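You operate a simulated robot arm through the tools that you are given. There is no shell and no other tool. Be economical: measure what you need, move in short steps, check, and stop when the job is done.

The job below is to be done with a simulated robot arm. You get a single attempt, and the scene is never put back.

Task
Test the yellow-knob clamp with the white gauge and set it to 8 newtons with its black knob.
Fine: afterwards open the clamp and put the gauge back on the grey tray.

The check looks at the end state, three seconds after you hand in, the way a careful person would. Anything else that was tipped, shoved, dropped, spilled or broken makes it a failure.

Robot
A 7-joint arm with a two-finger parallel gripper, fixed in place. Base frame: the origin is at the foot of the arm, x ahead of it, y to its left, z up; the work surface is at about z = 0. Lengths are in cm, angles in degrees, forces in N, time in s.
With the tool pointing down near the work surface it reaches from about 26 to 68 cm from the base axis. Its first joint turns from -166.0 to 166.0 degrees. Payload 2.5 kg.
The tool frame sits at the grasp point between the pads (the TCP): z along the fingers, y along the line on which they close. The tips reach 3 cm beyond it. Largest opening 9.4 cm; finger width 2.8, thickness 1; the body of the gripper, 5 by 9.6 cm, starts 5.5 cm behind the TCP.
Orientation is that of the tool frame in the base frame, as a unit quaternion [x, y, z, w]. With the fingers straight down and closing along the base's y, the tool's x points along the base's -x, its y along +y and its z along -z.

Tools
- The arm moves only by the tool arm_command. Its argument "plan" is a list of rows, each an object (a shift or turn left out is 0, a gripper value left out holds the last) with "linear": the shift along the base's x, y, z in units of 250 mm (1.0 is 250 mm), a list of three; "dr": the turn, a rotation vector about the base's x, y, z in units of 180 degrees (1.0 is 180 degrees), a list of three. In form: [{"linear": [dx, dy, dz], "dr": [rx, ry, rz]}, ...]. A call has 1 to 8 rows; each row is the pose to reach, as a shift and turn from the pose commanded when the call began. "claw" is the closure, from 0 (fully open) to 1 (shut), set as the call begins (left out, the last holds). A call with a number of a shift or a turn outside -1 to 1 is refused whole. Rows are played at 5 a second. More than 5 cm and 8.6 degrees between two rows, or a gripper value outside its range, and nothing of the call is played. Where a pose cannot be reached the arm comes as near as it can. A force on the tool above 40 N (or 10 N above the force at the start of the call, whichever is more), or a blocked arm, ends the call early, and 0.2 s more pass. Each finger travels about 7.2 cm/s and halts on what it meets, pressing with about 37 N; the grip force reading is that of the motor and also rises with nothing between the fingers. The clock runs only during rows and for 0.2 s after the last one: add rows that repeat a pose to give the fingers time. The reply holds the time, the measured pose of the TCP, the force on the tool along the base axes, the opening and the grip force, in the units named above and with some noise, with the torque about the TCP (base axes, N m) and any sound that the robot's microphone picked up.
- Cameras (640 x 400 px; columns grow to the right, rows downward): "scene" is fixed at [5, 49.89, 60.32]; the picture's right is [-0.53, -0.85, 0.00], its down [-0.52, 0.33, -0.79] and it looks along [0.67, -0.42, -0.61] (base axes); focal length 323 px, centre (320, 200). "wrist" rides on the gripper at [7.6, 1.4, -10.2] in the tool frame; the picture's right is [-0.18, 0.98, 0.00], its down [-0.75, -0.14, -0.64] and it looks along [-0.63, -0.12, 0.77] (tool axes); focal length 243 px, centre (320, 200). There is no depth. A picture from a camera that has moved, and an enlarged one, comes with that camera's place and axes in the base frame and with its lens.
- snapshot(camera): a new picture of that camera. The clock stands still meanwhile.
- close_up(camera, box): a new picture of the part [left, top, right, bottom] of that camera's present view, enlarged. The clock stands still meanwhile.
- finish_job(): hands the job in; it is judged then, once.

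Work in short steps. Places have to be worked out from the pictures, the camera data and where the tool is seen: move nearer, look again, correct. Check each grasp and each placing, and mend what went wrong. You have 120 turns and 68 pictures in all, those below and enlarged ones among them. Open the gripper and draw the arm clear of the work before you hand the job in, unless the task says otherwise; then end with one line.

The tools are called after "Request:" by a JSON object that holds its "api" and its "payload". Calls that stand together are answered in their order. arm_command: Moves the arm, as the interface text tells. Its arguments: {"type":"object","properties":{"plan":{"type":"array","items":{"type":"object","properties":{"linear":{"type":"array","items":{"type":"number"}},"dr":{"type":"array","items":{"type":"number"}}}}},"claw":{"type":"number"}},"required":["plan"]} The other tools are called the same way: snapshot (camera) takes a picture; close_up (camera, box) takes an enlarged picture of a part of a camera's view; finish_job () hands the job in.

At the start:

```text
clock: 0.0
ee_pos: [30.29, 35.71, 38.32]
ee_rot: [0.0, 1.0, 0.0, 0.0]
contact_force: [0.2, 0.3, -0.3]
torque: [0.02, 0.02, -0.03]
opening: 9.41
gripper_force: 0.1
```

scene: 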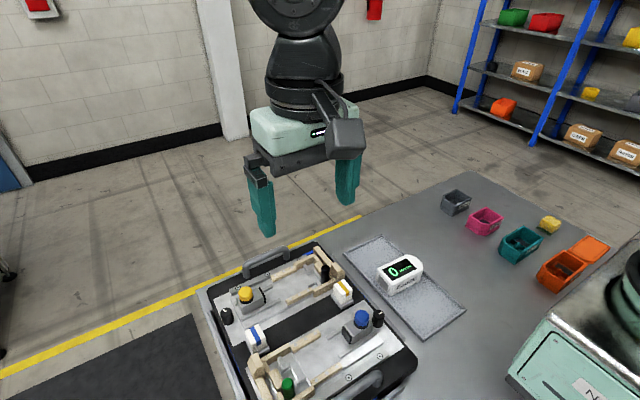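
wrist: 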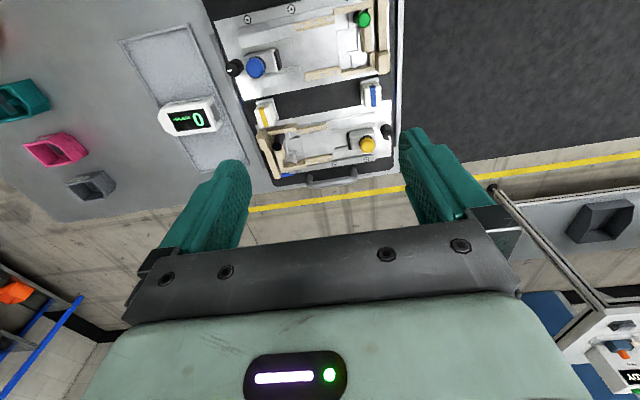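

I start by looking closer at the clamp board and the gauge.

Request:
{"api": "close_up", "payload": {"camera": "scene", "box": [190, 230, 430, 400]}}

Request:
{"api": "close_up", "payload": {"camera": "wrist", "box": [110, 0, 410, 190]}}

```text
2.35 times, centred on (310, 315) of scene
camera zoom: at [5.0, 49.89, 60.32], right [-0.53, -0.85, 0.0], down [-0.52, 0.33, -0.79], along [0.67, -0.42, -0.61], focal length 761 px, centre (344, -71)
```

zoom: 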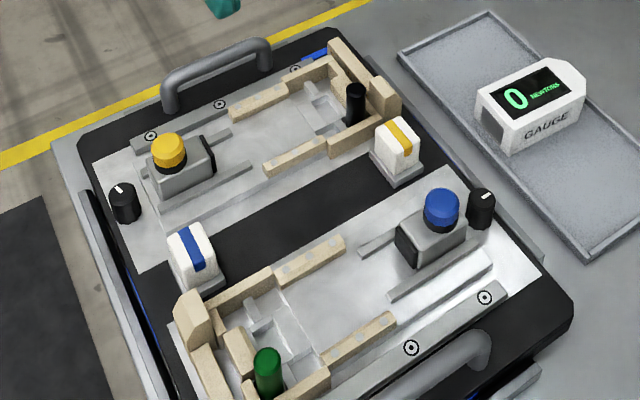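

```text
2.11 times, centred on (260, 95) of wrist
camera zoom: at [22.64, 37.12, 48.51], right [0.18, 0.98, 0.0], down [0.75, -0.14, 0.64], along [0.63, -0.12, -0.77], focal length 511 px, centre (446, 421)
```

zoom: 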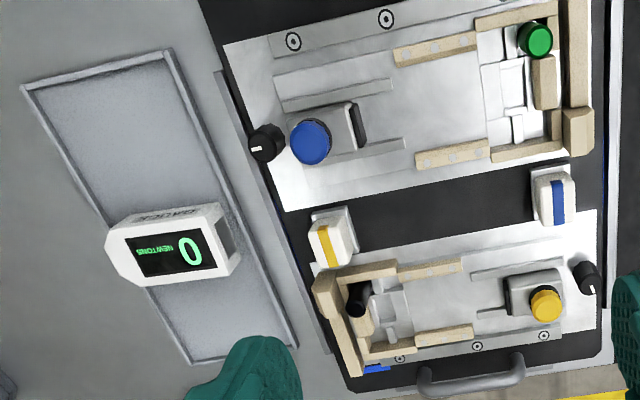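

I lower the wrist camera towards the yellow clamp for a better view, still clear of the board.

Request:
{"api": "arm_command", "payload": {"plan": [{"linear": [0.0, 0, -0.16]}, {"linear": [0.03, 0, -0.32]}, {"linear": [0.06, 0, -0.5]}, {"linear": [0.06, 0, -0.5]}]}}

Request:
{"api": "snapshot", "payload": {"camera": "wrist"}}

```text
clock: 1.0
ee_pos: [31.76, 35.8, 25.89]
ee_rot: [-0.001, 1.0, 0.0, 0.0]
contact_force: [0.1, -1.1, -0.3]
torque: [-0.04, -0.04, 0.03]
opening: 9.38
gripper_force: 0.0
```

```text
63 pictures are left
camera wrist: at [24.19, 37.14, 36.02], right [0.18, 0.98, 0.0], down [0.75, -0.14, 0.64], along [0.63, -0.12, -0.77], focal length 243 px, centre (320, 200)
```

wrist: 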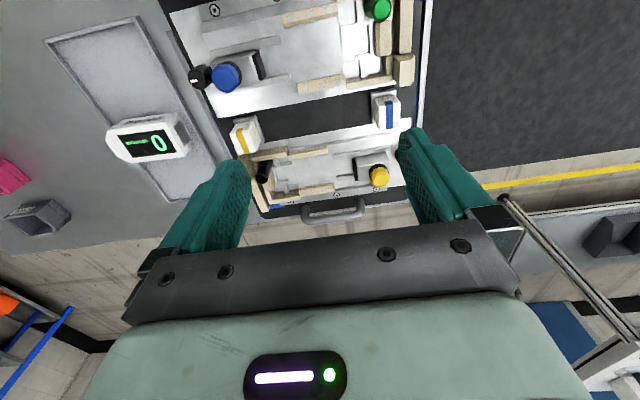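

Request:
{"api": "close_up", "payload": {"camera": "wrist", "box": [220, 80, 420, 220]}}

Request:
{"api": "close_up", "payload": {"camera": "scene", "box": [210, 240, 370, 340]}}

```text
2.86 times, centred on (320, 150) of wrist
camera zoom: at [24.19, 37.14, 36.02], right [0.18, 0.98, 0.0], down [0.75, -0.14, 0.64], along [0.63, -0.12, -0.77], focal length 693 px, centre (320, 343)
```

zoom: 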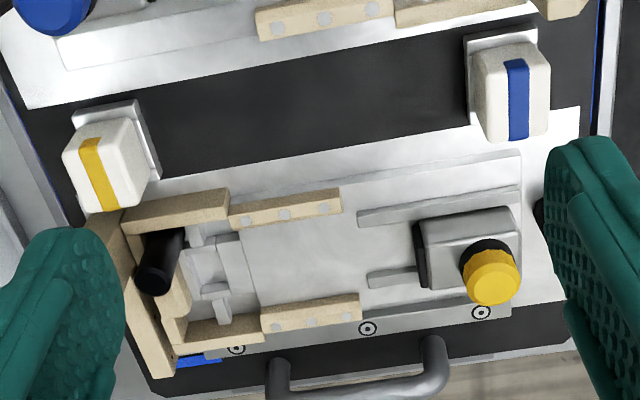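

```text
4.00 times, centred on (290, 290) of scene
camera zoom: at [5.0, 49.89, 60.32], right [-0.53, -0.85, 0.0], down [-0.52, 0.33, -0.79], along [0.67, -0.42, -0.61], focal length 1294 px, centre (440, -160)
```

zoom: 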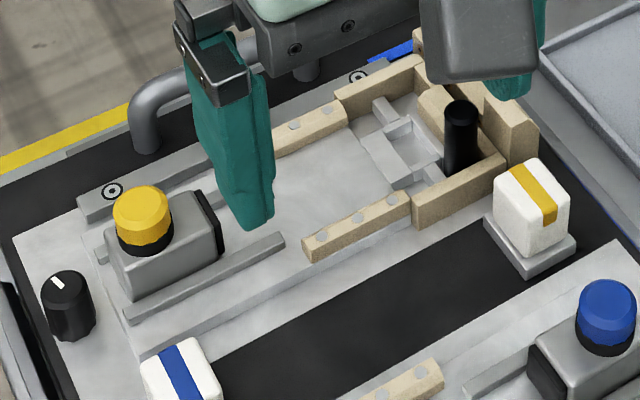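

The clamp runs along y: carriage with yellow knob at about (45, 42), nest with black cylinder at about (42, 25). I move closer to the nest to understand the mechanism.

Request:
{"api": "arm_command", "payload": {"plan": [{"linear": [0.05, -0.08, -0.1]}, {"linear": [0.1, -0.16, -0.2]}, {"linear": [0.14, -0.26, -0.3]}, {"linear": [0.14, -0.26, -0.34]}, {"linear": [0.14, -0.26, -0.34]}]}}

Request:
{"api": "snapshot", "payload": {"camera": "wrist"}}

```text
clock: 2.2
ee_pos: [35.47, 29.47, 17.28]
ee_rot: [0.0, 1.0, -0.001, 0.0]
contact_force: [-0.6, -0.9, 0.0]
torque: [0.01, -0.02, 0.01]
opening: 9.4
gripper_force: 0.0
```

```text
60 pictures are left
camera wrist: at [27.68, 30.87, 27.53], right [0.18, 0.98, 0.0], down [0.75, -0.14, 0.64], along [0.63, -0.12, -0.77], focal length 243 px, centre (320, 200)
```

wrist: 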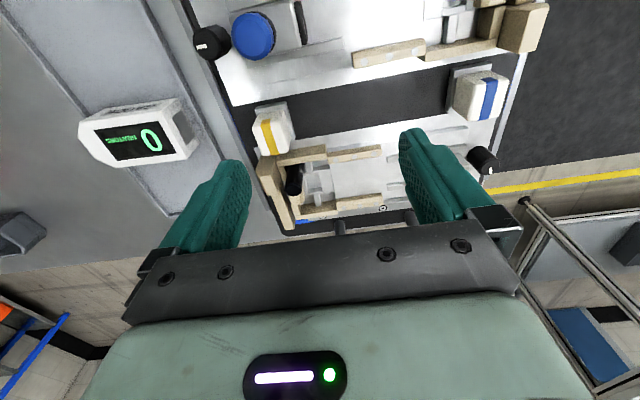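

Request:
{"api": "close_up", "payload": {"camera": "wrist", "box": [240, 90, 400, 230]}}

Request:
{"api": "close_up", "payload": {"camera": "wrist", "box": [190, 0, 350, 80]}}

```text
2.86 times, centred on (320, 160) of wrist
camera zoom: at [27.68, 30.87, 27.53], right [0.18, 0.98, 0.0], down [0.75, -0.14, 0.64], along [0.63, -0.12, -0.77], focal length 693 px, centre (320, 314)
```

zoom: 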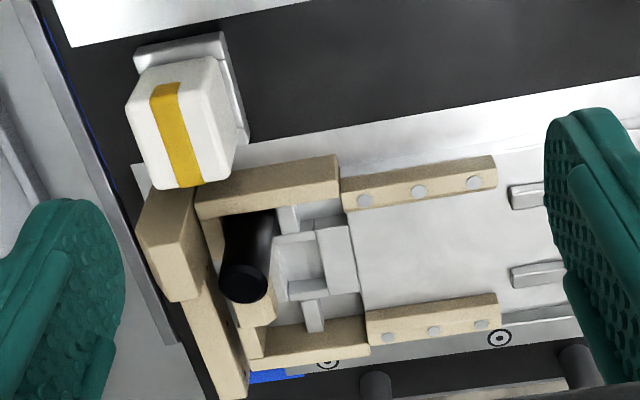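

```text
4.00 times, centred on (270, 40) of wrist
camera zoom: at [27.68, 30.87, 27.53], right [0.18, 0.98, 0.0], down [0.75, -0.14, 0.64], along [0.63, -0.12, -0.77], focal length 970 px, centre (520, 840)
```

zoom: 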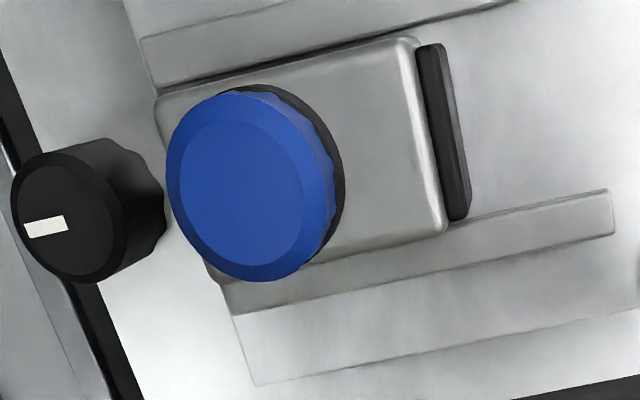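

The nest is a wooden frame with a grey anvil. Now I look closely at the gauge, which I judge to lie near (35, 10.5).

Request:
{"api": "arm_command", "payload": {"plan": [{"linear": [-0.08, -0.16, 0.0]}, {"linear": [-0.16, -0.32, 0.0]}, {"linear": [-0.24, -0.48, 0]}, {"linear": [-0.32, -0.62, 0]}, {"linear": [-0.34, -0.68, 0]}, {"linear": [-0.34, -0.68, 0]}]}}

Request:
{"api": "snapshot", "payload": {"camera": "wrist"}}

Request:
{"api": "close_up", "payload": {"camera": "scene", "box": [345, 230, 465, 330]}}

```text
clock: 3.6
ee_pos: [26.76, 12.57, 17.3]
ee_rot: [0.001, 1.0, 0.0, 0.001]
contact_force: [-0.3, -0.1, -0.4]
torque: [0.01, -0.03, -0.01]
opening: 9.37
gripper_force: 0.2
```

```text
57 pictures are left
camera wrist: at [19.16, 13.74, 27.47], right [0.18, 0.98, 0.0], down [0.75, -0.14, 0.64], along [0.63, -0.12, -0.77], focal length 243 px, centre (320, 200)
```

wrist: 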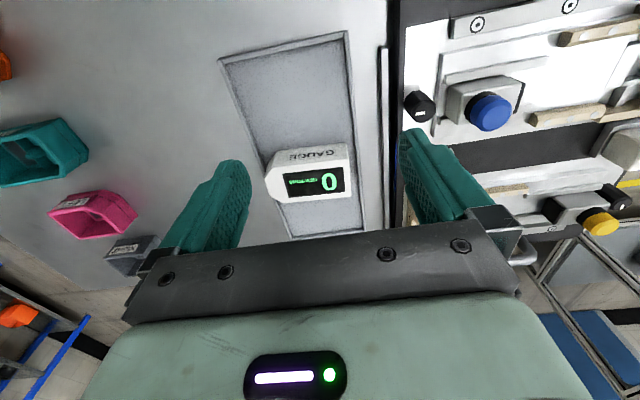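

```text
4.00 times, centred on (405, 280) of scene
camera zoom: at [5.0, 49.89, 60.32], right [-0.53, -0.85, 0.0], down [-0.52, 0.33, -0.79], along [0.67, -0.42, -0.61], focal length 1294 px, centre (-20, -120)
```

zoom: 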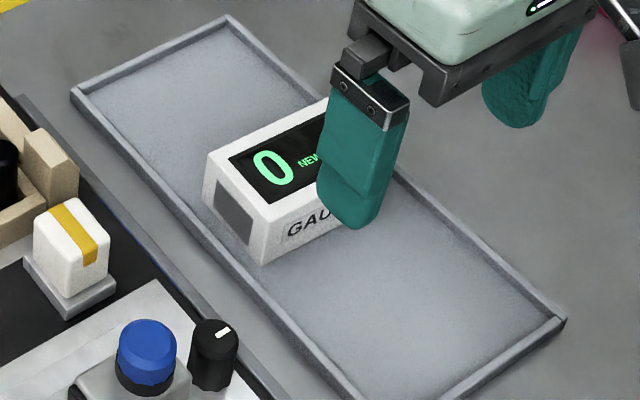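

Request:
{"api": "close_up", "payload": {"camera": "wrist", "box": [240, 120, 380, 220]}}

```text
4.00 times, centred on (310, 170) of wrist
camera zoom: at [19.16, 13.74, 27.47], right [0.18, 0.98, 0.0], down [0.75, -0.14, 0.64], along [0.63, -0.12, -0.77], focal length 970 px, centre (360, 320)
```

zoom: 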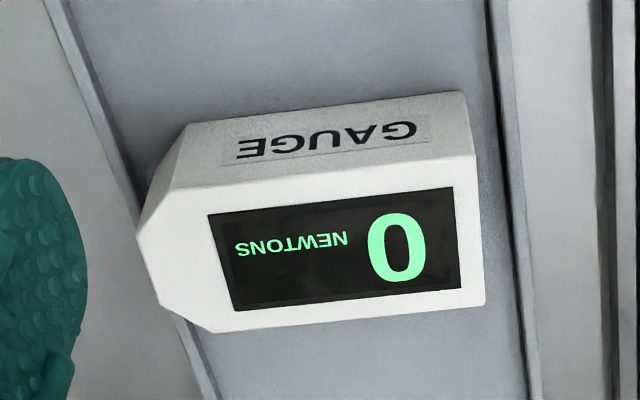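

The gauge is about 10 x 5.2 x 3.5 cm, sensor pad towards +y, chamfered nose towards -y, lying at y 4–14, x 33–38; its orientation nearly matches the clamp. I turn the gripper 90° (needed for the grip anyway) while moving over the clamp to see the nest from the +y side.

Request:
{"api": "arm_command", "payload": {"plan": [{"linear": [0.08, 0.12, 0.02], "dr": [0, 0, -0.0444]}, {"linear": [0.16, 0.24, 0.02], "dr": [0, 0, -0.0888]}, {"linear": [0.24, 0.36, 0.02], "dr": [0, 0, -0.1332]}, {"linear": [0.32, 0.48, 0.02], "dr": [0, 0, -0.1776]}, {"linear": [0.4, 0.6, 0.02], "dr": [0, 0, -0.222]}, {"linear": [0.48, 0.72, 0.02], "dr": [0, 0, -0.2664]}, {"linear": [0.56, 0.84, 0.02], "dr": [0, 0, -0.3108]}, {"linear": [0.64, 0.96, 0.02], "dr": [0, 0, -0.3552]}]}}

Request:
{"api": "arm_command", "payload": {"plan": [{"linear": [0, 0, -0.03], "dr": [0, 0, -0.0444]}, {"linear": [0, 0, -0.06], "dr": [0, 0, -0.0888]}, {"linear": [0, 0, -0.1], "dr": [0, 0, -0.1332]}, {"linear": [0, 0, -0.1], "dr": [0, 0, -0.1448]}, {"linear": [0, 0, -0.1], "dr": [0, 0, -0.1448]}]}}

Request:
{"api": "snapshot", "payload": {"camera": "wrist"}}

```text
clock: 5.4
ee_pos: [43.01, 36.28, 17.85]
ee_rot: [0.531, 0.848, 0.0, 0.0]
contact_force: [-0.1, -0.4, 0.3]
torque: [0.02, 0.01, 0.01]
opening: 9.37
gripper_force: 0.0
```

```text
clock: 6.6
ee_pos: [42.91, 36.26, 15.3]
ee_rot: [0.708, 0.707, 0.0, 0.0]
contact_force: [-0.7, 0.4, 0.2]
torque: [0.0, -0.01, 0.01]
opening: 9.39
gripper_force: 0.1
```

```text
54 pictures are left
camera wrist: at [44.23, 43.81, 25.51], right [0.98, -0.19, 0.0], down [-0.14, -0.75, 0.64], along [-0.12, -0.63, -0.77], focal length 243 px, centre (320, 200)
```

wrist: 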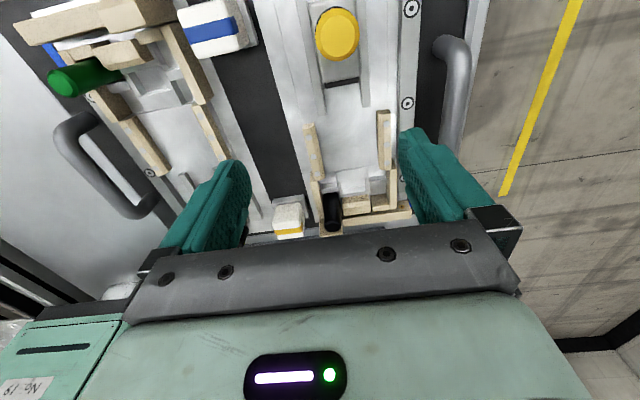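

Request:
{"api": "close_up", "payload": {"camera": "wrist", "box": [250, 100, 430, 240]}}

Request:
{"api": "close_up", "payload": {"camera": "wrist", "box": [10, 0, 230, 150]}}

```text
2.86 times, centred on (340, 170) of wrist
camera zoom: at [44.23, 43.81, 25.51], right [0.98, -0.19, 0.0], down [-0.14, -0.75, 0.64], along [-0.12, -0.63, -0.77], focal length 693 px, centre (263, 286)
```

zoom: 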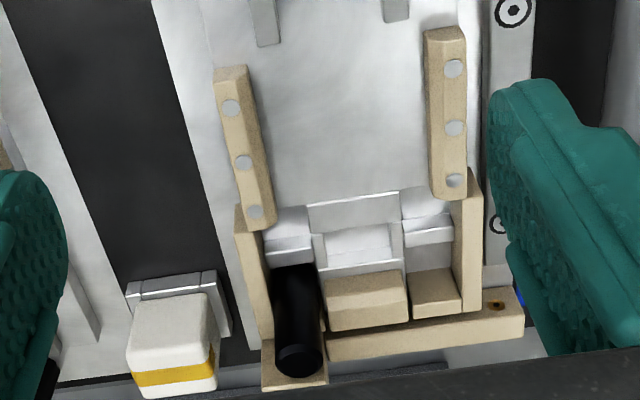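

```text
2.67 times, centred on (120, 75) of wrist
camera zoom: at [44.23, 43.81, 25.51], right [0.98, -0.19, 0.0], down [-0.14, -0.75, 0.64], along [-0.12, -0.63, -0.77], focal length 647 px, centre (853, 533)
```

zoom: 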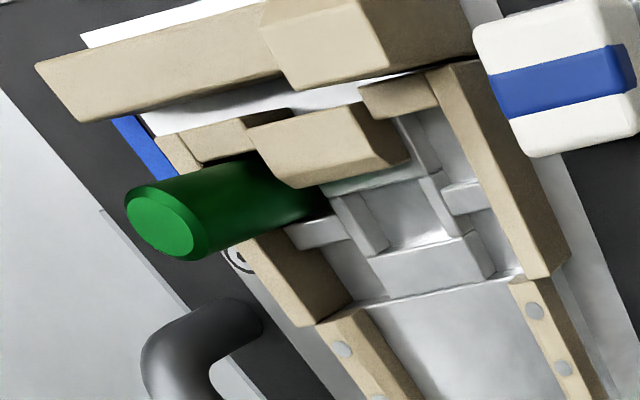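

I tilt the tool so the wrist camera looks straight down on the nest, to understand its shape.

Request:
{"api": "arm_command", "payload": {"plan": [{"linear": [0, -0.05, 0.02], "dr": [0.044, 0, 0]}, {"linear": [0, -0.11, 0.02], "dr": [0.088, 0, 0]}, {"linear": [0.02, -0.17, 0.02], "dr": [0.132, 0, 0]}, {"linear": [0.04, -0.23, 0.02], "dr": [0.176, 0, 0]}, {"linear": [0.04, -0.29, 0.0], "dr": [0.21, 0, 0]}, {"linear": [0.04, -0.29, 0.0], "dr": [0.21, 0, 0]}]}}

Request:
{"api": "snapshot", "payload": {"camera": "wrist"}}

```text
clock: 8.0
ee_pos: [43.89, 29.0, 15.31]
ee_rot: [0.669, 0.67, 0.228, -0.229]
contact_force: [0.6, 0.8, -0.3]
torque: [0.0, -0.01, -0.02]
opening: 9.41
gripper_force: 0.0
```

```text
51 pictures are left
camera wrist: at [45.28, 28.65, 27.93], right [0.98, -0.15, -0.11], down [-0.14, -0.99, 0.04], along [-0.12, -0.03, -0.99], focal length 243 px, centre (320, 200)
```

wrist: 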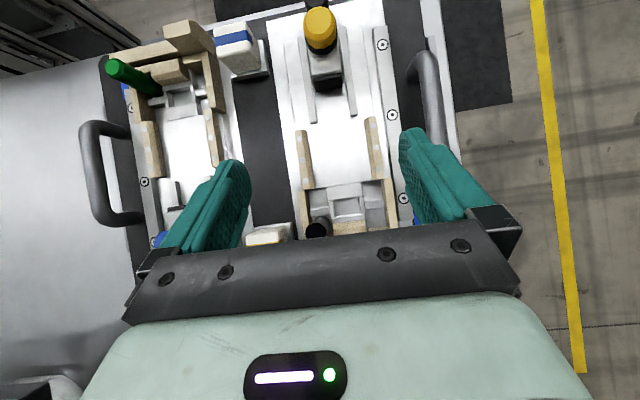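

Request:
{"api": "arm_command", "payload": {"plan": [{"linear": [0, -0.15, -0.0]}, {"linear": [0, -0.3, -0.0]}, {"linear": [0, -0.3, -0.0]}]}}

Request:
{"api": "close_up", "payload": {"camera": "wrist", "box": [230, 40, 430, 180]}}

```text
clock: 8.8
ee_pos: [44.14, 21.52, 15.18]
ee_rot: [0.669, 0.669, 0.229, -0.228]
contact_force: [-0.6, -0.1, 0.7]
torque: [0.0, -0.01, 0.01]
opening: 9.4
gripper_force: 0.1
```

```text
2.86 times, centred on (330, 110) of wrist
camera zoom: at [45.42, 21.14, 27.91], right [0.98, -0.15, -0.11], down [-0.14, -0.99, 0.05], along [-0.12, -0.03, -0.99], focal length 693 px, centre (291, 457)
```

zoom: 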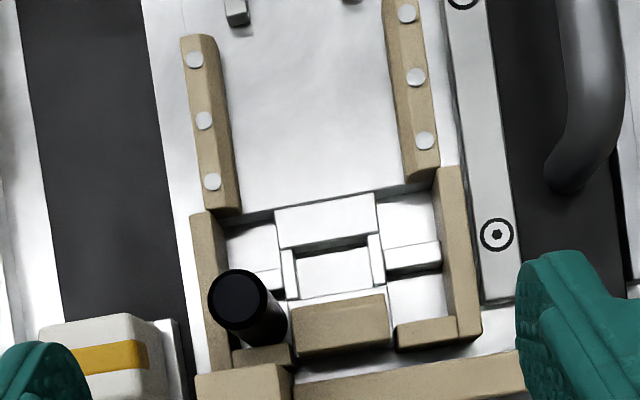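

Overhead view shows strips (gap ≈5.6 cm) leading to a wooden stop block, with the gauge plausibly fitting between. I check the grey part's height from the scene camera.

Request:
{"api": "close_up", "payload": {"camera": "scene", "box": [280, 240, 360, 310]}}

```text
5.71 times, centred on (320, 275) of scene
camera zoom: at [5.0, 49.89, 60.32], right [-0.53, -0.85, 0.0], down [-0.52, 0.33, -0.79], along [0.67, -0.42, -0.61], focal length 1848 px, centre (320, -229)
```

zoom: 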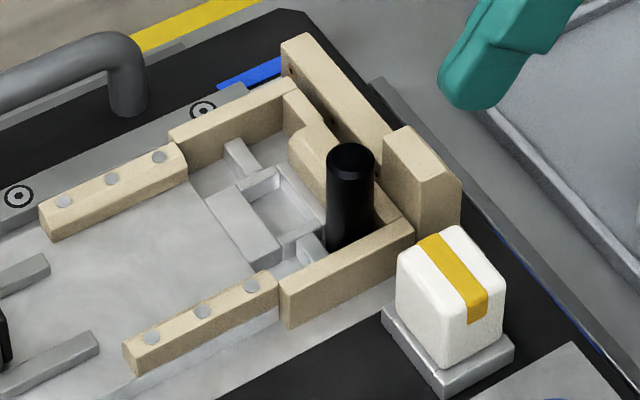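

The gauge (nose against the middle wooden block at y≈25.5, centred on x≈45) should fit between the strips and clear the black cylinder. Now I go over the gauge with the downward view to measure its pose precisely.

Request:
{"api": "arm_command", "payload": {"plan": [{"linear": [-0.09, -0.15, 0.0]}, {"linear": [-0.18, -0.3, 0.0]}, {"linear": [-0.27, -0.45, 0]}, {"linear": [-0.352, -0.6, 0]}, {"linear": [-0.352, -0.6, 0]}]}}

Request:
{"api": "close_up", "payload": {"camera": "wrist", "box": [230, 80, 430, 220]}}

```text
clock: 10.0
ee_pos: [34.97, 6.3, 15.37]
ee_rot: [0.668, 0.67, 0.228, -0.229]
contact_force: [0.0, 0.1, -0.6]
torque: [0.03, -0.01, 0.01]
opening: 9.4
gripper_force: 0.0
```

```text
2.86 times, centred on (330, 150) of wrist
camera zoom: at [36.35, 5.91, 28.01], right [0.98, -0.14, -0.11], down [-0.14, -0.99, 0.05], along [-0.12, -0.03, -0.99], focal length 693 px, centre (291, 343)
```

zoom: 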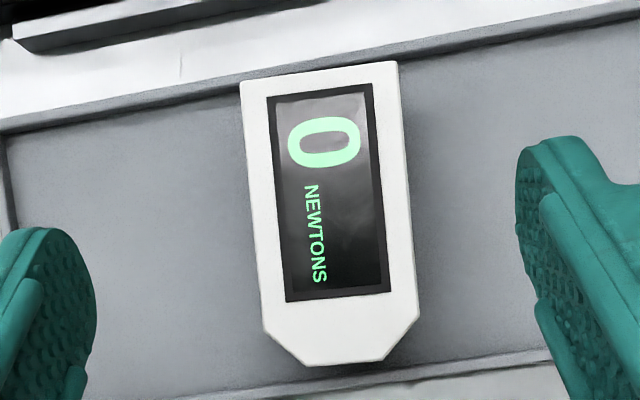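

Gauge measured: centre (35.45, 9.2), yaw ≈ -3°, width 5.3, length 9.9. I straighten the tool above its centre, then align the yaw.

Request:
{"api": "arm_command", "payload": {"plan": [{"linear": [0.019, 0.03, 0.0], "dr": [-0.044, 0, 0]}, {"linear": [0.019, 0.06, 0.0], "dr": [-0.088, 0, 0]}, {"linear": [0.019, 0.09, 0.0], "dr": [-0.132, 0, 0]}, {"linear": [0.019, 0.116, 0.0], "dr": [-0.176, 0, 0]}, {"linear": [0.019, 0.116, 0.0], "dr": [-0.21, 0, 0]}, {"linear": [0.019, 0.116, 0.0], "dr": [-0.21, 0, 0]}]}}

Request:
{"api": "arm_command", "payload": {"plan": [{"linear": [0, 0, -0.1], "dr": [0, 0, -0.0172]}, {"linear": [0, 0, -0.2], "dr": [0, 0, -0.0172]}, {"linear": [0, 0, -0.2], "dr": [0, 0, -0.0172]}]}}

Request:
{"api": "snapshot", "payload": {"camera": "wrist"}}

Request:
{"api": "close_up", "payload": {"camera": "scene", "box": [345, 230, 465, 330]}}

```text
clock: 11.4
ee_pos: [35.51, 9.36, 15.48]
ee_rot: [0.707, 0.707, 0.0, 0.002]
contact_force: [-0.5, -0.2, 0.6]
torque: [-0.01, 0.01, -0.01]
opening: 9.4
gripper_force: 0.0
```

```text
clock: 12.2
ee_pos: [35.61, 9.51, 10.34]
ee_rot: [0.726, 0.687, 0.001, 0.0]
contact_force: [0.2, -0.1, 0.0]
torque: [-0.03, 0.0, -0.02]
opening: 9.38
gripper_force: 0.1
```

```text
47 pictures are left
camera wrist: at [37.34, 16.92, 20.56], right [0.97, -0.24, 0.0], down [-0.18, -0.74, 0.64], along [-0.15, -0.62, -0.77], focal length 243 px, centre (320, 200)
```

wrist: 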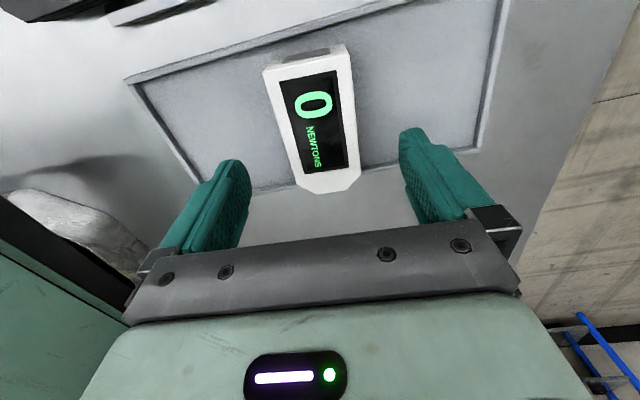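

```text
4.00 times, centred on (405, 280) of scene
camera zoom: at [5.0, 49.89, 60.32], right [-0.53, -0.85, 0.0], down [-0.52, 0.33, -0.79], along [0.67, -0.42, -0.61], focal length 1294 px, centre (-20, -120)
```

zoom: 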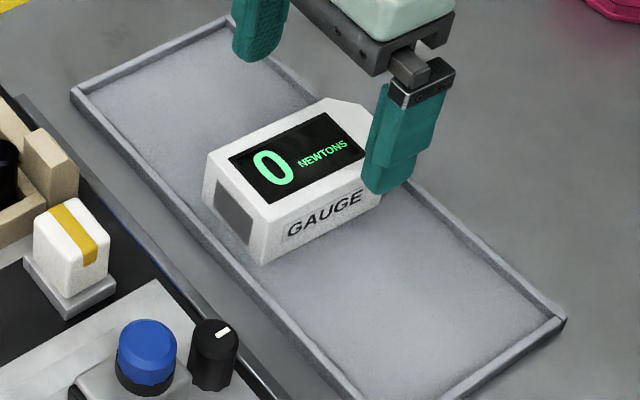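

Fingers straddle the gauge; I descend so the tips overlap the upper ~1.6 cm, then close.

Request:
{"api": "arm_command", "payload": {"plan": [{"linear": [0, -0.01, -0.1]}, {"linear": [0, -0.01, -0.19]}, {"linear": [0, -0.01, -0.19]}]}}

Request:
{"api": "arm_command", "payload": {"plan": [{"linear": [0, 0, 0]}, {"linear": [0, 0, 0]}, {"linear": [0, 0, 0]}, {"linear": [0, 0, 0]}], "claw": 1}}

Request:
{"api": "close_up", "payload": {"camera": "scene", "box": [345, 230, 465, 330]}}

```text
clock: 13.0
ee_pos: [35.66, 9.17, 5.62]
ee_rot: [0.726, 0.688, 0.0, 0.0]
contact_force: [0.6, -0.5, -0.5]
torque: [-0.03, -0.02, -0.03]
opening: 9.42
gripper_force: 0.1
```

```text
clock: 14.0
ee_pos: [35.7, 9.05, 5.71]
ee_rot: [0.726, 0.688, 0.0, -0.001]
contact_force: [-0.5, 0.1, 0.0]
torque: [0.03, -0.01, 0.02]
opening: 5.38
gripper_force: 37.2
```

```text
4.00 times, centred on (405, 280) of scene
camera zoom: at [5.0, 49.89, 60.32], right [-0.53, -0.85, 0.0], down [-0.52, 0.33, -0.79], along [0.67, -0.42, -0.61], focal length 1294 px, centre (-20, -120)
```

zoom: 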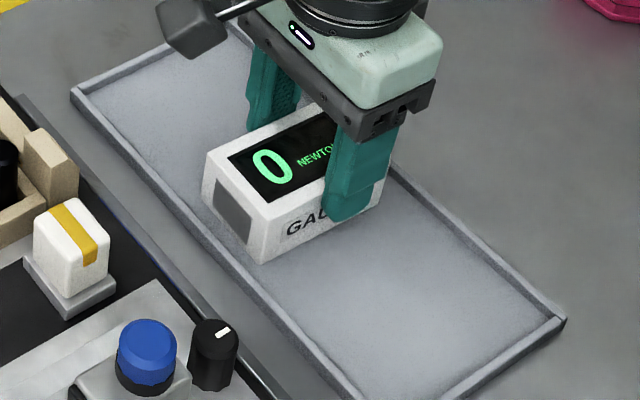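

Grip is good (5.38 cm, 37 N). I lift the gauge and carry it above the clamp, turning it +3° to base alignment.

Request:
{"api": "arm_command", "payload": {"plan": [{"linear": [0, 0, 0.15]}, {"linear": [0, 0, 0.3]}, {"linear": [0, 0.05, 0.44]}, {"linear": [0.07, 0.22, 0.44], "dr": [0, 0, 0.006]}, {"linear": [0.15, 0.39, 0.44], "dr": [0, 0, 0.0172]}, {"linear": [0.23, 0.56, 0.44], "dr": [0, 0, 0.0172]}, {"linear": [0.3, 0.72, 0.44], "dr": [0, 0, 0.0172]}, {"linear": [0.37, 0.876, 0.44], "dr": [0, 0, 0.0172]}]}}

Request:
{"api": "arm_command", "payload": {"plan": [{"linear": [0, 0, -0.08]}, {"linear": [0, 0, -0.16]}, {"linear": [0, 0, -0.16]}]}}

Request:
{"api": "snapshot", "payload": {"camera": "wrist"}}

Request:
{"api": "close_up", "payload": {"camera": "scene", "box": [230, 230, 370, 330]}}

```text
clock: 15.8
ee_pos: [44.7, 31.39, 16.5]
ee_rot: [0.707, 0.707, 0.0, -0.001]
contact_force: [0.7, 0.8, 0.2]
torque: [0.0, 0.02, -0.01]
opening: 0.03
gripper_force: 32.7
```

```text
clock: 16.6
ee_pos: [44.64, 31.21, 12.59]
ee_rot: [0.707, 0.707, 0.0, 0.001]
contact_force: [0.1, -0.1, -0.1]
torque: [0.0, 0.0, 0.01]
opening: 0.0
gripper_force: 33.2
```

```text
44 pictures are left
camera wrist: at [46.04, 38.83, 22.77], right [0.98, -0.18, 0.0], down [-0.14, -0.75, 0.64], along [-0.12, -0.63, -0.77], focal length 243 px, centre (320, 200)
```

wrist: 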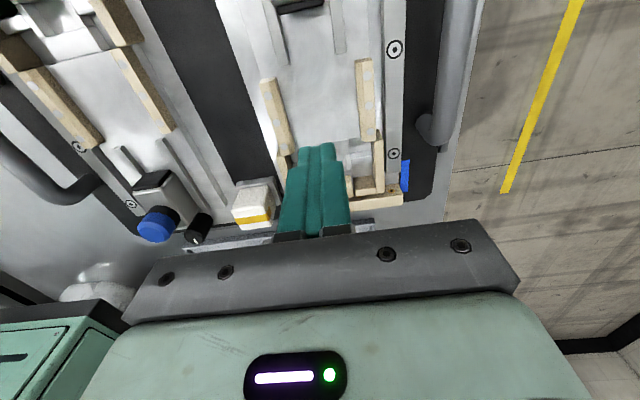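

```text
4.00 times, centred on (300, 280) of scene
camera zoom: at [5.0, 49.89, 60.32], right [-0.53, -0.85, 0.0], down [-0.52, 0.33, -0.79], along [0.67, -0.42, -0.61], focal length 1294 px, centre (400, -120)
```

zoom: 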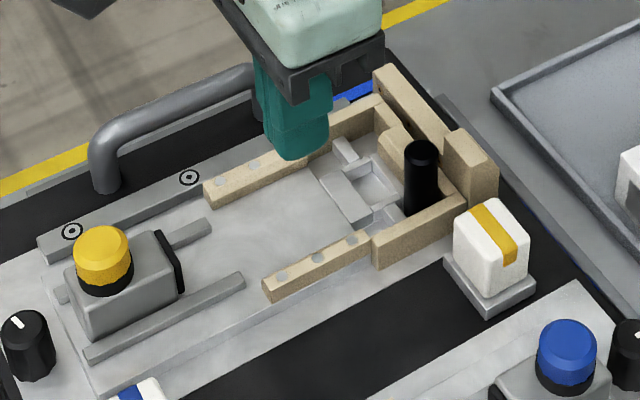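

The gauge slipped out of the grip during the lift. I check where it is.

Request:
{"api": "close_up", "payload": {"camera": "scene", "box": [345, 220, 475, 330]}}

```text
3.64 times, centred on (410, 275) of scene
camera zoom: at [5.0, 49.89, 60.32], right [-0.53, -0.85, 0.0], down [-0.52, 0.33, -0.79], along [0.67, -0.42, -0.61], focal length 1176 px, centre (-7, -73)
```

zoom: 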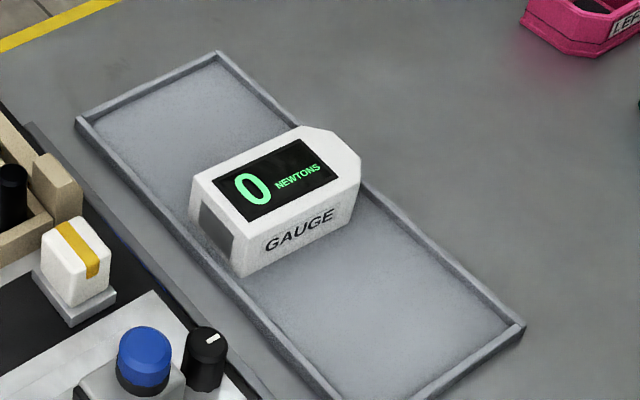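

The gauge is still upright on the tray, shifted slightly. I go back above it with open fingers and re-measure; next time grip deeper and lift slowly.

Request:
{"api": "arm_command", "payload": {"plan": [{"linear": [0, 0, 0.12]}, {"linear": [-0.06, -0.15, 0.12]}, {"linear": [-0.13, -0.31, 0.12]}, {"linear": [-0.2, -0.47, 0.12]}, {"linear": [-0.27, -0.63, 0.12], "dr": [0, 0, -0.017]}, {"linear": [-0.34, -0.79, 0.1], "dr": [0, 0, -0.017]}, {"linear": [-0.36, -0.87, 0.0], "dr": [0, 0, -0.017]}, {"linear": [-0.36, -0.87, 0.0], "dr": [0, 0, -0.017]}], "claw": 0}}

Request:
{"api": "close_up", "payload": {"camera": "wrist", "box": [230, 40, 430, 220]}}

```text
clock: 18.4
ee_pos: [35.93, 9.31, 12.33]
ee_rot: [0.726, 0.688, 0.0, 0.0]
contact_force: [0.3, -0.2, -0.6]
torque: [0.0, 0.0, 0.0]
opening: 9.41
gripper_force: 0.1
```

```text
2.22 times, centred on (330, 130) of wrist
camera zoom: at [37.7, 16.85, 22.56], right [0.97, -0.24, 0.0], down [-0.18, -0.75, 0.64], along [-0.15, -0.62, -0.77], focal length 539 px, centre (298, 356)
```

zoom: 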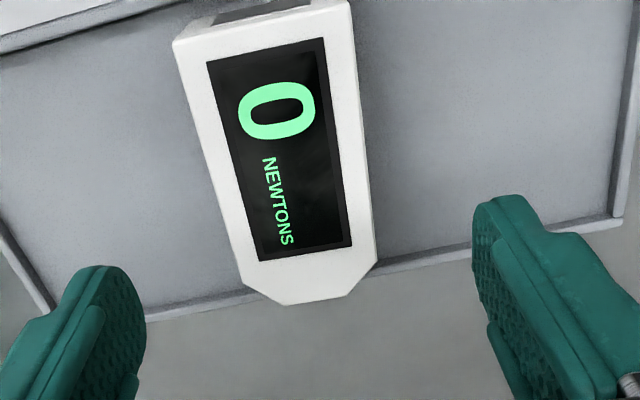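

Gauge now centred near (35.75, 9.7), same yaw. I descend to TCP z ≈ 5.0 for a deeper grip and close.

Request:
{"api": "arm_command", "payload": {"plan": [{"linear": [-0.006, 0.016, -0.1]}, {"linear": [-0.006, 0.016, -0.2]}, {"linear": [-0.006, 0.016, -0.27]}, {"linear": [-0.006, 0.016, -0.293]}, {"linear": [-0.006, 0.016, -0.293]}]}}

Request:
{"api": "arm_command", "payload": {"plan": [{"linear": [0, 0, 0]}, {"linear": [0, 0, 0]}, {"linear": [0, 0, 0]}, {"linear": [0, 0, 0]}, {"linear": [0, 0, 0]}, {"linear": [0, 0, 0.01]}, {"linear": [0, 0, 0.02]}, {"linear": [0, 0, 0.04]}], "claw": 1}}

Request:
{"api": "close_up", "payload": {"camera": "scene", "box": [345, 220, 475, 330]}}

```text
clock: 19.6
ee_pos: [35.81, 9.69, 5.05]
ee_rot: [0.726, 0.687, 0.0, 0.0]
contact_force: [0.4, -0.2, 0.4]
torque: [0.03, -0.02, 0.0]
opening: 9.39
gripper_force: 0.0
```

```text
clock: 21.4
ee_pos: [35.71, 9.68, 6.31]
ee_rot: [0.726, 0.688, 0.0, 0.001]
contact_force: [0.6, 0.3, -1.9]
torque: [-0.02, 0.03, 0.0]
opening: 5.33
gripper_force: 37.1
```

```text
3.64 times, centred on (410, 275) of scene
camera zoom: at [5.0, 49.89, 60.32], right [-0.53, -0.85, 0.0], down [-0.52, 0.33, -0.79], along [0.67, -0.42, -0.61], focal length 1176 px, centre (-7, -73)
```

zoom: 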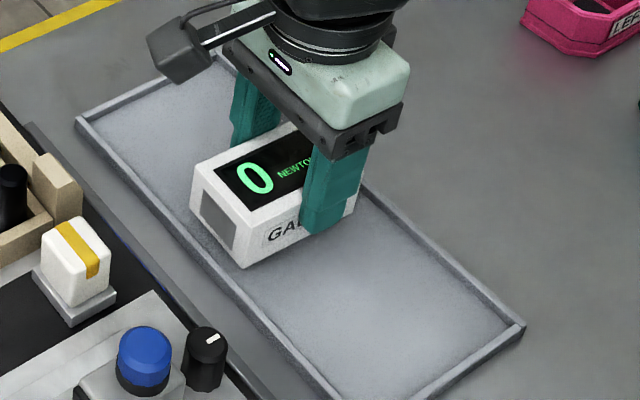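

The gauge is lifting with the gripper (weight ~1.9 N). I continue raising slowly.

Request:
{"api": "arm_command", "payload": {"plan": [{"linear": [0, 0, 0.03]}, {"linear": [0, 0, 0.07]}, {"linear": [0, 0, 0.12]}, {"linear": [0, 0, 0.18]}, {"linear": [0, 0, 0.24]}, {"linear": [0, 0, 0.31]}, {"linear": [0, 0, 0.38]}, {"linear": [0, 0, 0.4]}]}}

```text
clock: 23.2
ee_pos: [35.56, 9.73, 16.21]
ee_rot: [0.726, 0.687, 0.0, -0.001]
contact_force: [0.0, 1.3, -1.5]
torque: [-0.01, 0.01, 0.01]
opening: 5.35
gripper_force: 36.8
```

Held at 5.35 cm. Now I carry it across gently, with the +3° turn.

Request:
{"api": "arm_command", "payload": {"plan": [{"linear": [0.03, 0.08, 0]}, {"linear": [0.08, 0.2, 0], "dr": [0, 0, 0.006]}, {"linear": [0.14, 0.34, 0], "dr": [0, 0, 0.012]}, {"linear": [0.2, 0.48, 0], "dr": [0, 0, 0.0172]}, {"linear": [0.27, 0.62, 0], "dr": [0, 0, 0.0172]}, {"linear": [0.33, 0.74, 0], "dr": [0, 0, 0.0172]}, {"linear": [0.366, 0.83, 0], "dr": [0, 0, 0.0172]}, {"linear": [0.372, 0.856, 0], "dr": [0, 0, 0.0172]}]}}

Request:
{"api": "arm_command", "payload": {"plan": [{"linear": [0, 0, -0.04]}, {"linear": [0, 0, -0.1]}, {"linear": [0, 0, -0.16]}, {"linear": [0, 0, -0.19]}, {"linear": [0, 0, -0.19]}]}}

Request:
{"api": "snapshot", "payload": {"camera": "wrist"}}

Request:
{"api": "close_up", "payload": {"camera": "scene", "box": [230, 230, 370, 330]}}

```text
clock: 25.0
ee_pos: [44.99, 30.95, 16.31]
ee_rot: [0.706, 0.708, 0.0, 0.0]
contact_force: [1.0, -0.6, -2.6]
torque: [-0.01, 0.04, 0.02]
opening: 5.32
gripper_force: 36.8
```

```text
clock: 26.2
ee_pos: [44.94, 31.2, 11.46]
ee_rot: [0.707, 0.707, 0.0, 0.0]
contact_force: [0.3, -0.4, -2.1]
torque: [0.03, -0.03, 0.01]
opening: 5.32
gripper_force: 37.6
```

```text
39 pictures are left
camera wrist: at [46.29, 38.66, 21.64], right [0.98, -0.18, 0.0], down [-0.14, -0.75, 0.64], along [-0.12, -0.63, -0.77], focal length 243 px, centre (320, 200)
```

wrist: 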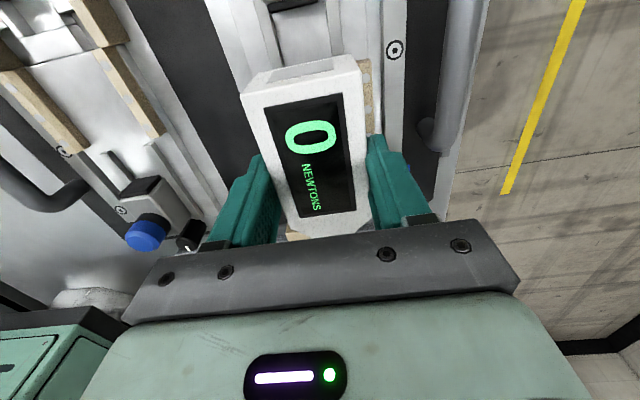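

```text
4.00 times, centred on (300, 280) of scene
camera zoom: at [5.0, 49.89, 60.32], right [-0.53, -0.85, 0.0], down [-0.52, 0.33, -0.79], along [0.67, -0.42, -0.61], focal length 1294 px, centre (400, -120)
```

zoom: 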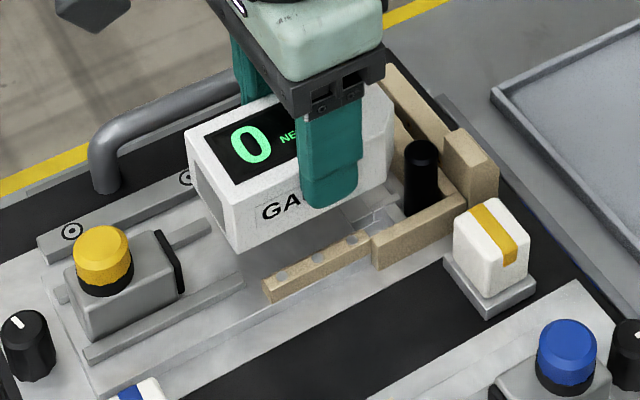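

Gauge is aligned over the slot (strip centre ≈ x 44.8). I lower to just above the strips and look.

Request:
{"api": "arm_command", "payload": {"plan": [{"linear": [-0.004, 0, -0.04]}, {"linear": [-0.004, 0, -0.08]}, {"linear": [-0.004, 0, -0.1]}, {"linear": [-0.004, 0, -0.1]}]}}

Request:
{"api": "close_up", "payload": {"camera": "scene", "box": [260, 240, 350, 320]}}

Request:
{"api": "close_up", "payload": {"camera": "wrist", "box": [230, 20, 400, 160]}}

```text
clock: 27.2
ee_pos: [44.72, 31.19, 9.14]
ee_rot: [0.708, 0.707, 0.0, 0.0]
contact_force: [0.2, -0.1, -2.0]
torque: [0.02, -0.04, 0.01]
opening: 5.32
gripper_force: 37.1
```

```text
5.00 times, centred on (305, 280) of scene
camera zoom: at [5.0, 49.89, 60.32], right [-0.53, -0.85, 0.0], down [-0.52, 0.33, -0.79], along [0.67, -0.42, -0.61], focal length 1617 px, centre (395, -200)
```

zoom: 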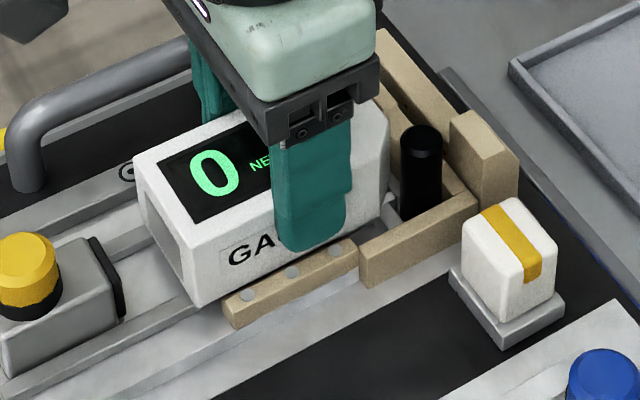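

```text
2.86 times, centred on (315, 90) of wrist
camera zoom: at [46.07, 38.7, 19.3], right [0.98, -0.18, 0.0], down [-0.14, -0.75, 0.64], along [-0.12, -0.63, -0.77], focal length 693 px, centre (334, 514)
```

zoom: 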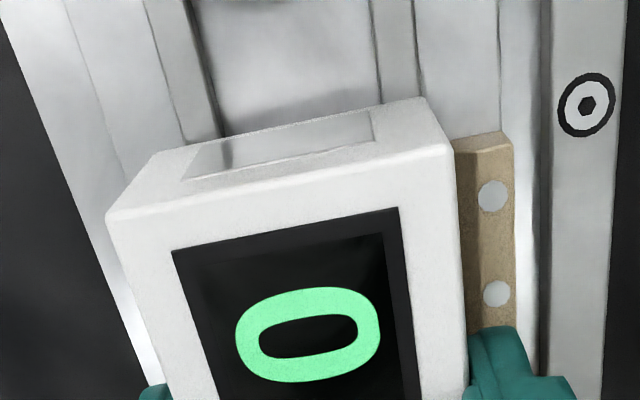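

Alignment looks parallel; I shift +0.1 cm in x and lower slowly, watching the force.

Request:
{"api": "arm_command", "payload": {"plan": [{"linear": [0.005, 0, -0.01]}, {"linear": [0.005, 0, -0.03]}, {"linear": [0.005, 0, -0.05]}, {"linear": [0.005, 0, -0.05]}]}}

```text
clock: 28.2
ee_pos: [45.02, 31.27, 8.06]
ee_rot: [0.707, 0.708, 0.002, 0.0]
contact_force: [-6.6, -4.1, 29.8]
torque: [-0.08, 0.33, -0.03]
opening: 5.36
gripper_force: 36.9
```

Resistance of 30 N near the centre, so either the fingertips or the gauge rests on the strips. I look.

Request:
{"api": "close_up", "payload": {"camera": "scene", "box": [260, 240, 350, 320]}}

Request:
{"api": "close_up", "payload": {"camera": "wrist", "box": [230, 20, 430, 180]}}

```text
5.00 times, centred on (305, 280) of scene
camera zoom: at [5.0, 49.89, 60.32], right [-0.53, -0.85, 0.0], down [-0.52, 0.33, -0.79], along [0.67, -0.42, -0.61], focal length 1617 px, centre (395, -200)
```

zoom: 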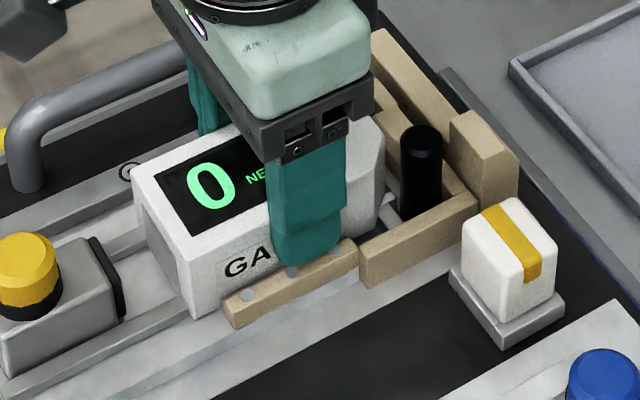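

```text
2.50 times, centred on (330, 100) of wrist
camera zoom: at [46.27, 38.8, 18.25], right [0.98, -0.18, 0.0], down [-0.14, -0.76, 0.64], along [-0.12, -0.63, -0.77], focal length 606 px, centre (295, 450)
```

zoom: 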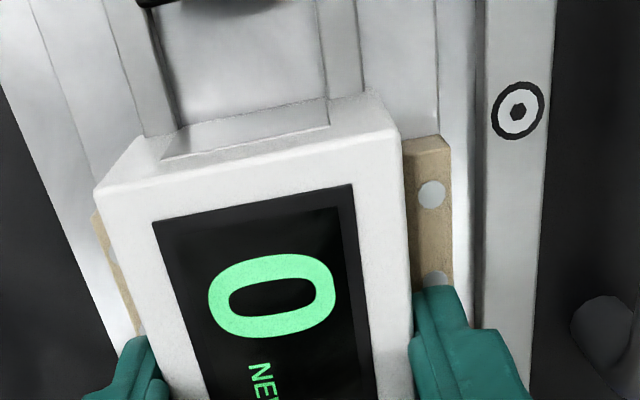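

The fingertips rest on the strips with the gauge in the slot, nearly on the bed. I relieve 0.15 cm and open.

Request:
{"api": "arm_command", "payload": {"plan": [{"linear": [-0.004, 0, 0.008]}, {"linear": [-0.004, 0, 0.008]}]}}

Request:
{"api": "arm_command", "payload": {"plan": [{"linear": [0, 0, 0]}, {"linear": [0, 0, 0]}, {"linear": [0, 0, 0]}], "claw": 0.15}}

Request:
{"api": "close_up", "payload": {"camera": "scene", "box": [260, 240, 350, 320]}}

```text
clock: 28.8
ee_pos: [44.84, 31.11, 8.02]
ee_rot: [0.707, 0.707, 0.001, 0.001]
contact_force: [6.4, 3.8, 8.5]
torque: [0.7, -0.42, -0.21]
opening: 5.33
gripper_force: 37.2
```

```text
clock: 29.6
ee_pos: [44.84, 31.1, 8.05]
ee_rot: [0.707, 0.707, 0.001, -0.001]
contact_force: [-0.8, -0.9, -0.3]
torque: [0.0, 0.0, 0.0]
opening: 8.0
gripper_force: 0.0
```

```text
5.00 times, centred on (305, 280) of scene
camera zoom: at [5.0, 49.89, 60.32], right [-0.53, -0.85, 0.0], down [-0.52, 0.33, -0.79], along [0.67, -0.42, -0.61], focal length 1617 px, centre (395, -200)
```

zoom: 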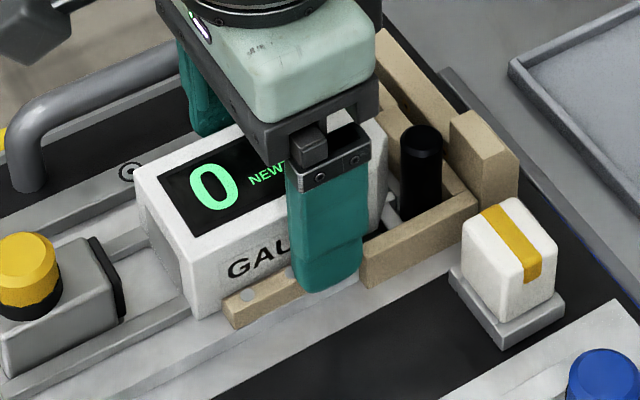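

Released. I raise the arm straight up and check how the gauge sits.

Request:
{"api": "arm_command", "payload": {"plan": [{"linear": [0, 0, 0.1]}, {"linear": [0, 0, 0.25]}, {"linear": [0, 0, 0.42]}, {"linear": [0, 0, 0.42]}], "claw": 0}}

Request:
{"api": "snapshot", "payload": {"camera": "wrist"}}

Request:
{"api": "close_up", "payload": {"camera": "scene", "box": [220, 240, 360, 330]}}

```text
clock: 30.6
ee_pos: [45.0, 31.45, 18.57]
ee_rot: [0.707, 0.707, 0.001, 0.0]
contact_force: [0.0, -0.6, 0.2]
torque: [0.0, -0.02, -0.01]
opening: 9.39
gripper_force: 0.1
```

```text
32 pictures are left
camera wrist: at [46.22, 39.01, 28.79], right [0.98, -0.18, 0.0], down [-0.14, -0.75, 0.64], along [-0.12, -0.63, -0.77], focal length 243 px, centre (320, 200)
```

wrist: 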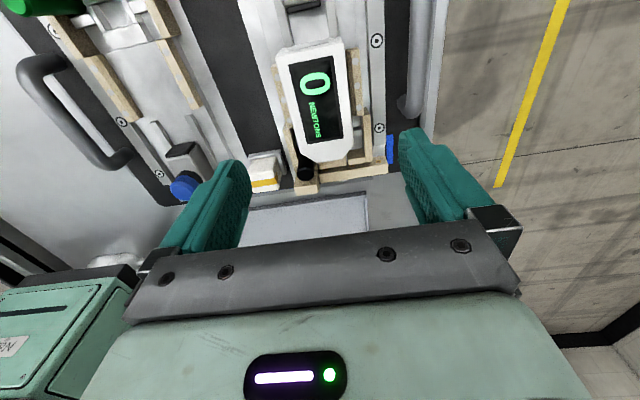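

```text
4.44 times, centred on (290, 285) of scene
camera zoom: at [5.0, 49.89, 60.32], right [-0.53, -0.85, 0.0], down [-0.52, 0.33, -0.79], along [0.67, -0.42, -0.61], focal length 1437 px, centre (453, -178)
```

zoom: 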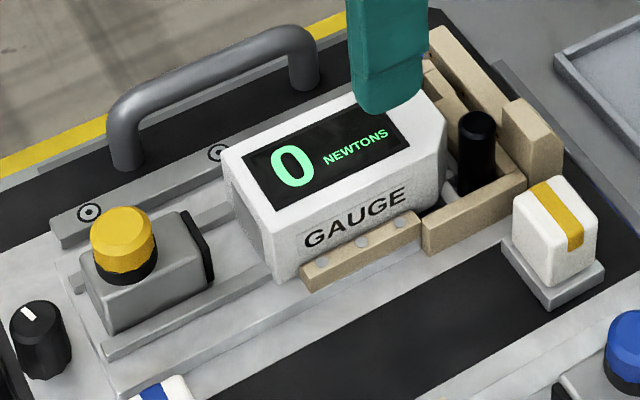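

The gauge sits square in the slot, about 2.5 cm short of the jaw. Next I find out how the clamp closes: I bring closed fingertips over the yellow knob (≈44.7, 41.8).

Request:
{"api": "arm_command", "payload": {"plan": [{"linear": [0, 0.15, 0]}, {"linear": [0, 0.3, 0]}, {"linear": [-0.01, 0.414, 0]}, {"linear": [-0.01, 0.414, -0.1]}, {"linear": [-0.01, 0.414, -0.2]}, {"linear": [-0.01, 0.414, -0.2]}], "claw": 1}}

Request:
{"api": "close_up", "payload": {"camera": "scene", "box": [200, 230, 340, 330]}}

```text
clock: 32.0
ee_pos: [44.79, 41.26, 13.72]
ee_rot: [0.707, 0.707, 0.0, 0.0]
contact_force: [-0.4, 0.9, 0.4]
torque: [0.02, -0.02, 0.03]
opening: 0.0
gripper_force: 33.6
```

```text
4.00 times, centred on (270, 280) of scene
camera zoom: at [5.0, 49.89, 60.32], right [-0.53, -0.85, 0.0], down [-0.52, 0.33, -0.79], along [0.67, -0.42, -0.61], focal length 1294 px, centre (520, -120)
```

zoom: 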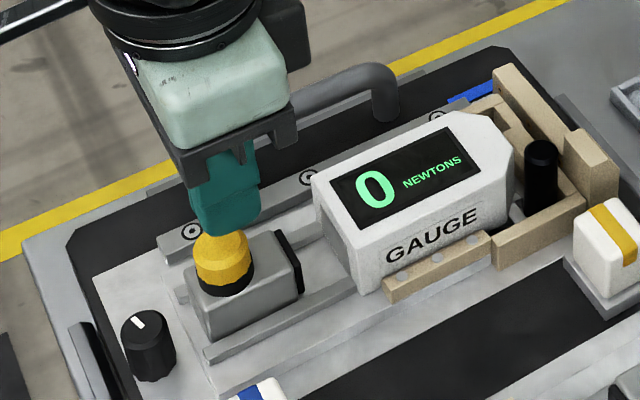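

Tips are right above the knob. I press down gently in small steps.

Request:
{"api": "arm_command", "payload": {"plan": [{"linear": [0, 0.012, -0.03]}, {"linear": [0, 0.012, -0.045]}, {"linear": [0, 0.012, -0.06]}, {"linear": [0, 0.012, -0.06]}]}}

```text
clock: 33.0
ee_pos: [44.64, 41.84, 11.94]
ee_rot: [0.707, 0.707, 0.0, -0.001]
contact_force: [-0.2, -0.4, 0.3]
torque: [0.04, 0.02, -0.05]
opening: 0.0
gripper_force: 32.9
```

Request:
{"api": "arm_command", "payload": {"plan": [{"linear": [0, 0, -0.012]}, {"linear": [0, 0, -0.024]}, {"linear": [0, 0, -0.024]}]}}

```text
clock: 33.6
ee_pos: [44.67, 41.81, 11.86]
ee_rot: [0.706, 0.708, 0.0, 0.001]
contact_force: [-1.2, -0.6, 4.2]
torque: [-0.05, 0.07, 0.01]
opening: 0.0
gripper_force: 33.0
stopped in row 3: the force on the tool passed its limit at 47 N (the readings are from after the stop); the commanded pose is now the measured one
```

The knob is solid when pressed, no click: not a push button. I'll grip it and try sliding the carriage gently towards the gauge.

Request:
{"api": "arm_command", "payload": {"plan": [{"linear": [0, 0, 0.1]}, {"linear": [0, 0, 0.1]}, {"linear": [0, 0, 0.1]}, {"linear": [0, 0, 0.0]}, {"linear": [0, 0, -0.066]}, {"linear": [0, 0, -0.066]}], "claw": 0.45}}

Request:
{"api": "arm_command", "payload": {"plan": [{"linear": [0, 0, 0]}, {"linear": [0, 0, 0]}, {"linear": [0, 0, 0]}], "claw": 1}}

Request:
{"api": "arm_command", "payload": {"plan": [{"linear": [0, -0.008, 0]}, {"linear": [0, -0.016, 0]}, {"linear": [0, -0.024, 0]}, {"linear": [0, -0.024, 0]}]}}

```text
clock: 35.0
ee_pos: [44.53, 41.85, 10.1]
ee_rot: [0.707, 0.707, 0.0, -0.001]
contact_force: [-0.7, 0.0, 0.8]
torque: [-0.01, 0.0, -0.02]
opening: 5.16
gripper_force: 0.0
```

```text
clock: 35.8
ee_pos: [44.81, 41.78, 10.27]
ee_rot: [0.707, 0.707, 0.003, 0.002]
contact_force: [31.4, 2.2, 1.2]
torque: [0.21, -0.37, -0.08]
opening: 2.52
gripper_force: 37.1
```

```text
clock: 36.8
ee_pos: [44.88, 41.33, 10.29]
ee_rot: [0.707, 0.708, 0.005, 0.001]
contact_force: [29.4, 3.9, 13.9]
torque: [-0.34, -0.49, 0.08]
opening: 2.54
gripper_force: 37.3
```

The knob is firmly gripped (2.5 cm) but I'm off-centre in x (31 N side load); I shift +x to relax before judging the slide.

Request:
{"api": "arm_command", "payload": {"plan": [{"linear": [0.008, 0, 0]}, {"linear": [0.014, 0, 0]}, {"linear": [0.014, 0, 0]}]}}

Request:
{"api": "close_up", "payload": {"camera": "scene", "box": [200, 230, 340, 330]}}

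```text
clock: 37.6
ee_pos: [44.82, 41.44, 10.25]
ee_rot: [0.706, 0.708, 0.001, -0.002]
contact_force: [6.5, 4.1, 25.5]
torque: [0.57, -0.47, -0.01]
opening: 2.52
gripper_force: 37.1
```

```text
4.00 times, centred on (270, 280) of scene
camera zoom: at [5.0, 49.89, 60.32], right [-0.53, -0.85, 0.0], down [-0.52, 0.33, -0.79], along [0.67, -0.42, -0.61], focal length 1294 px, centre (520, -120)
```

zoom: 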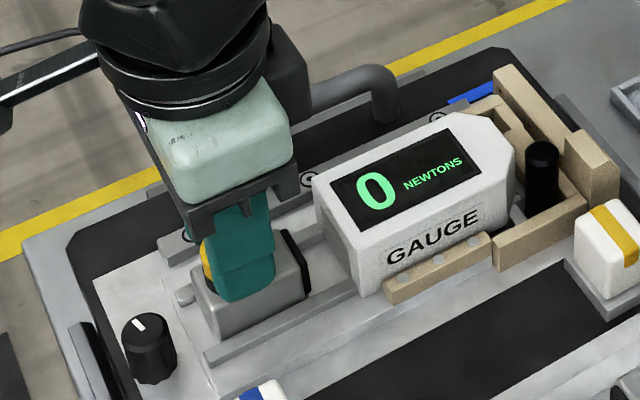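

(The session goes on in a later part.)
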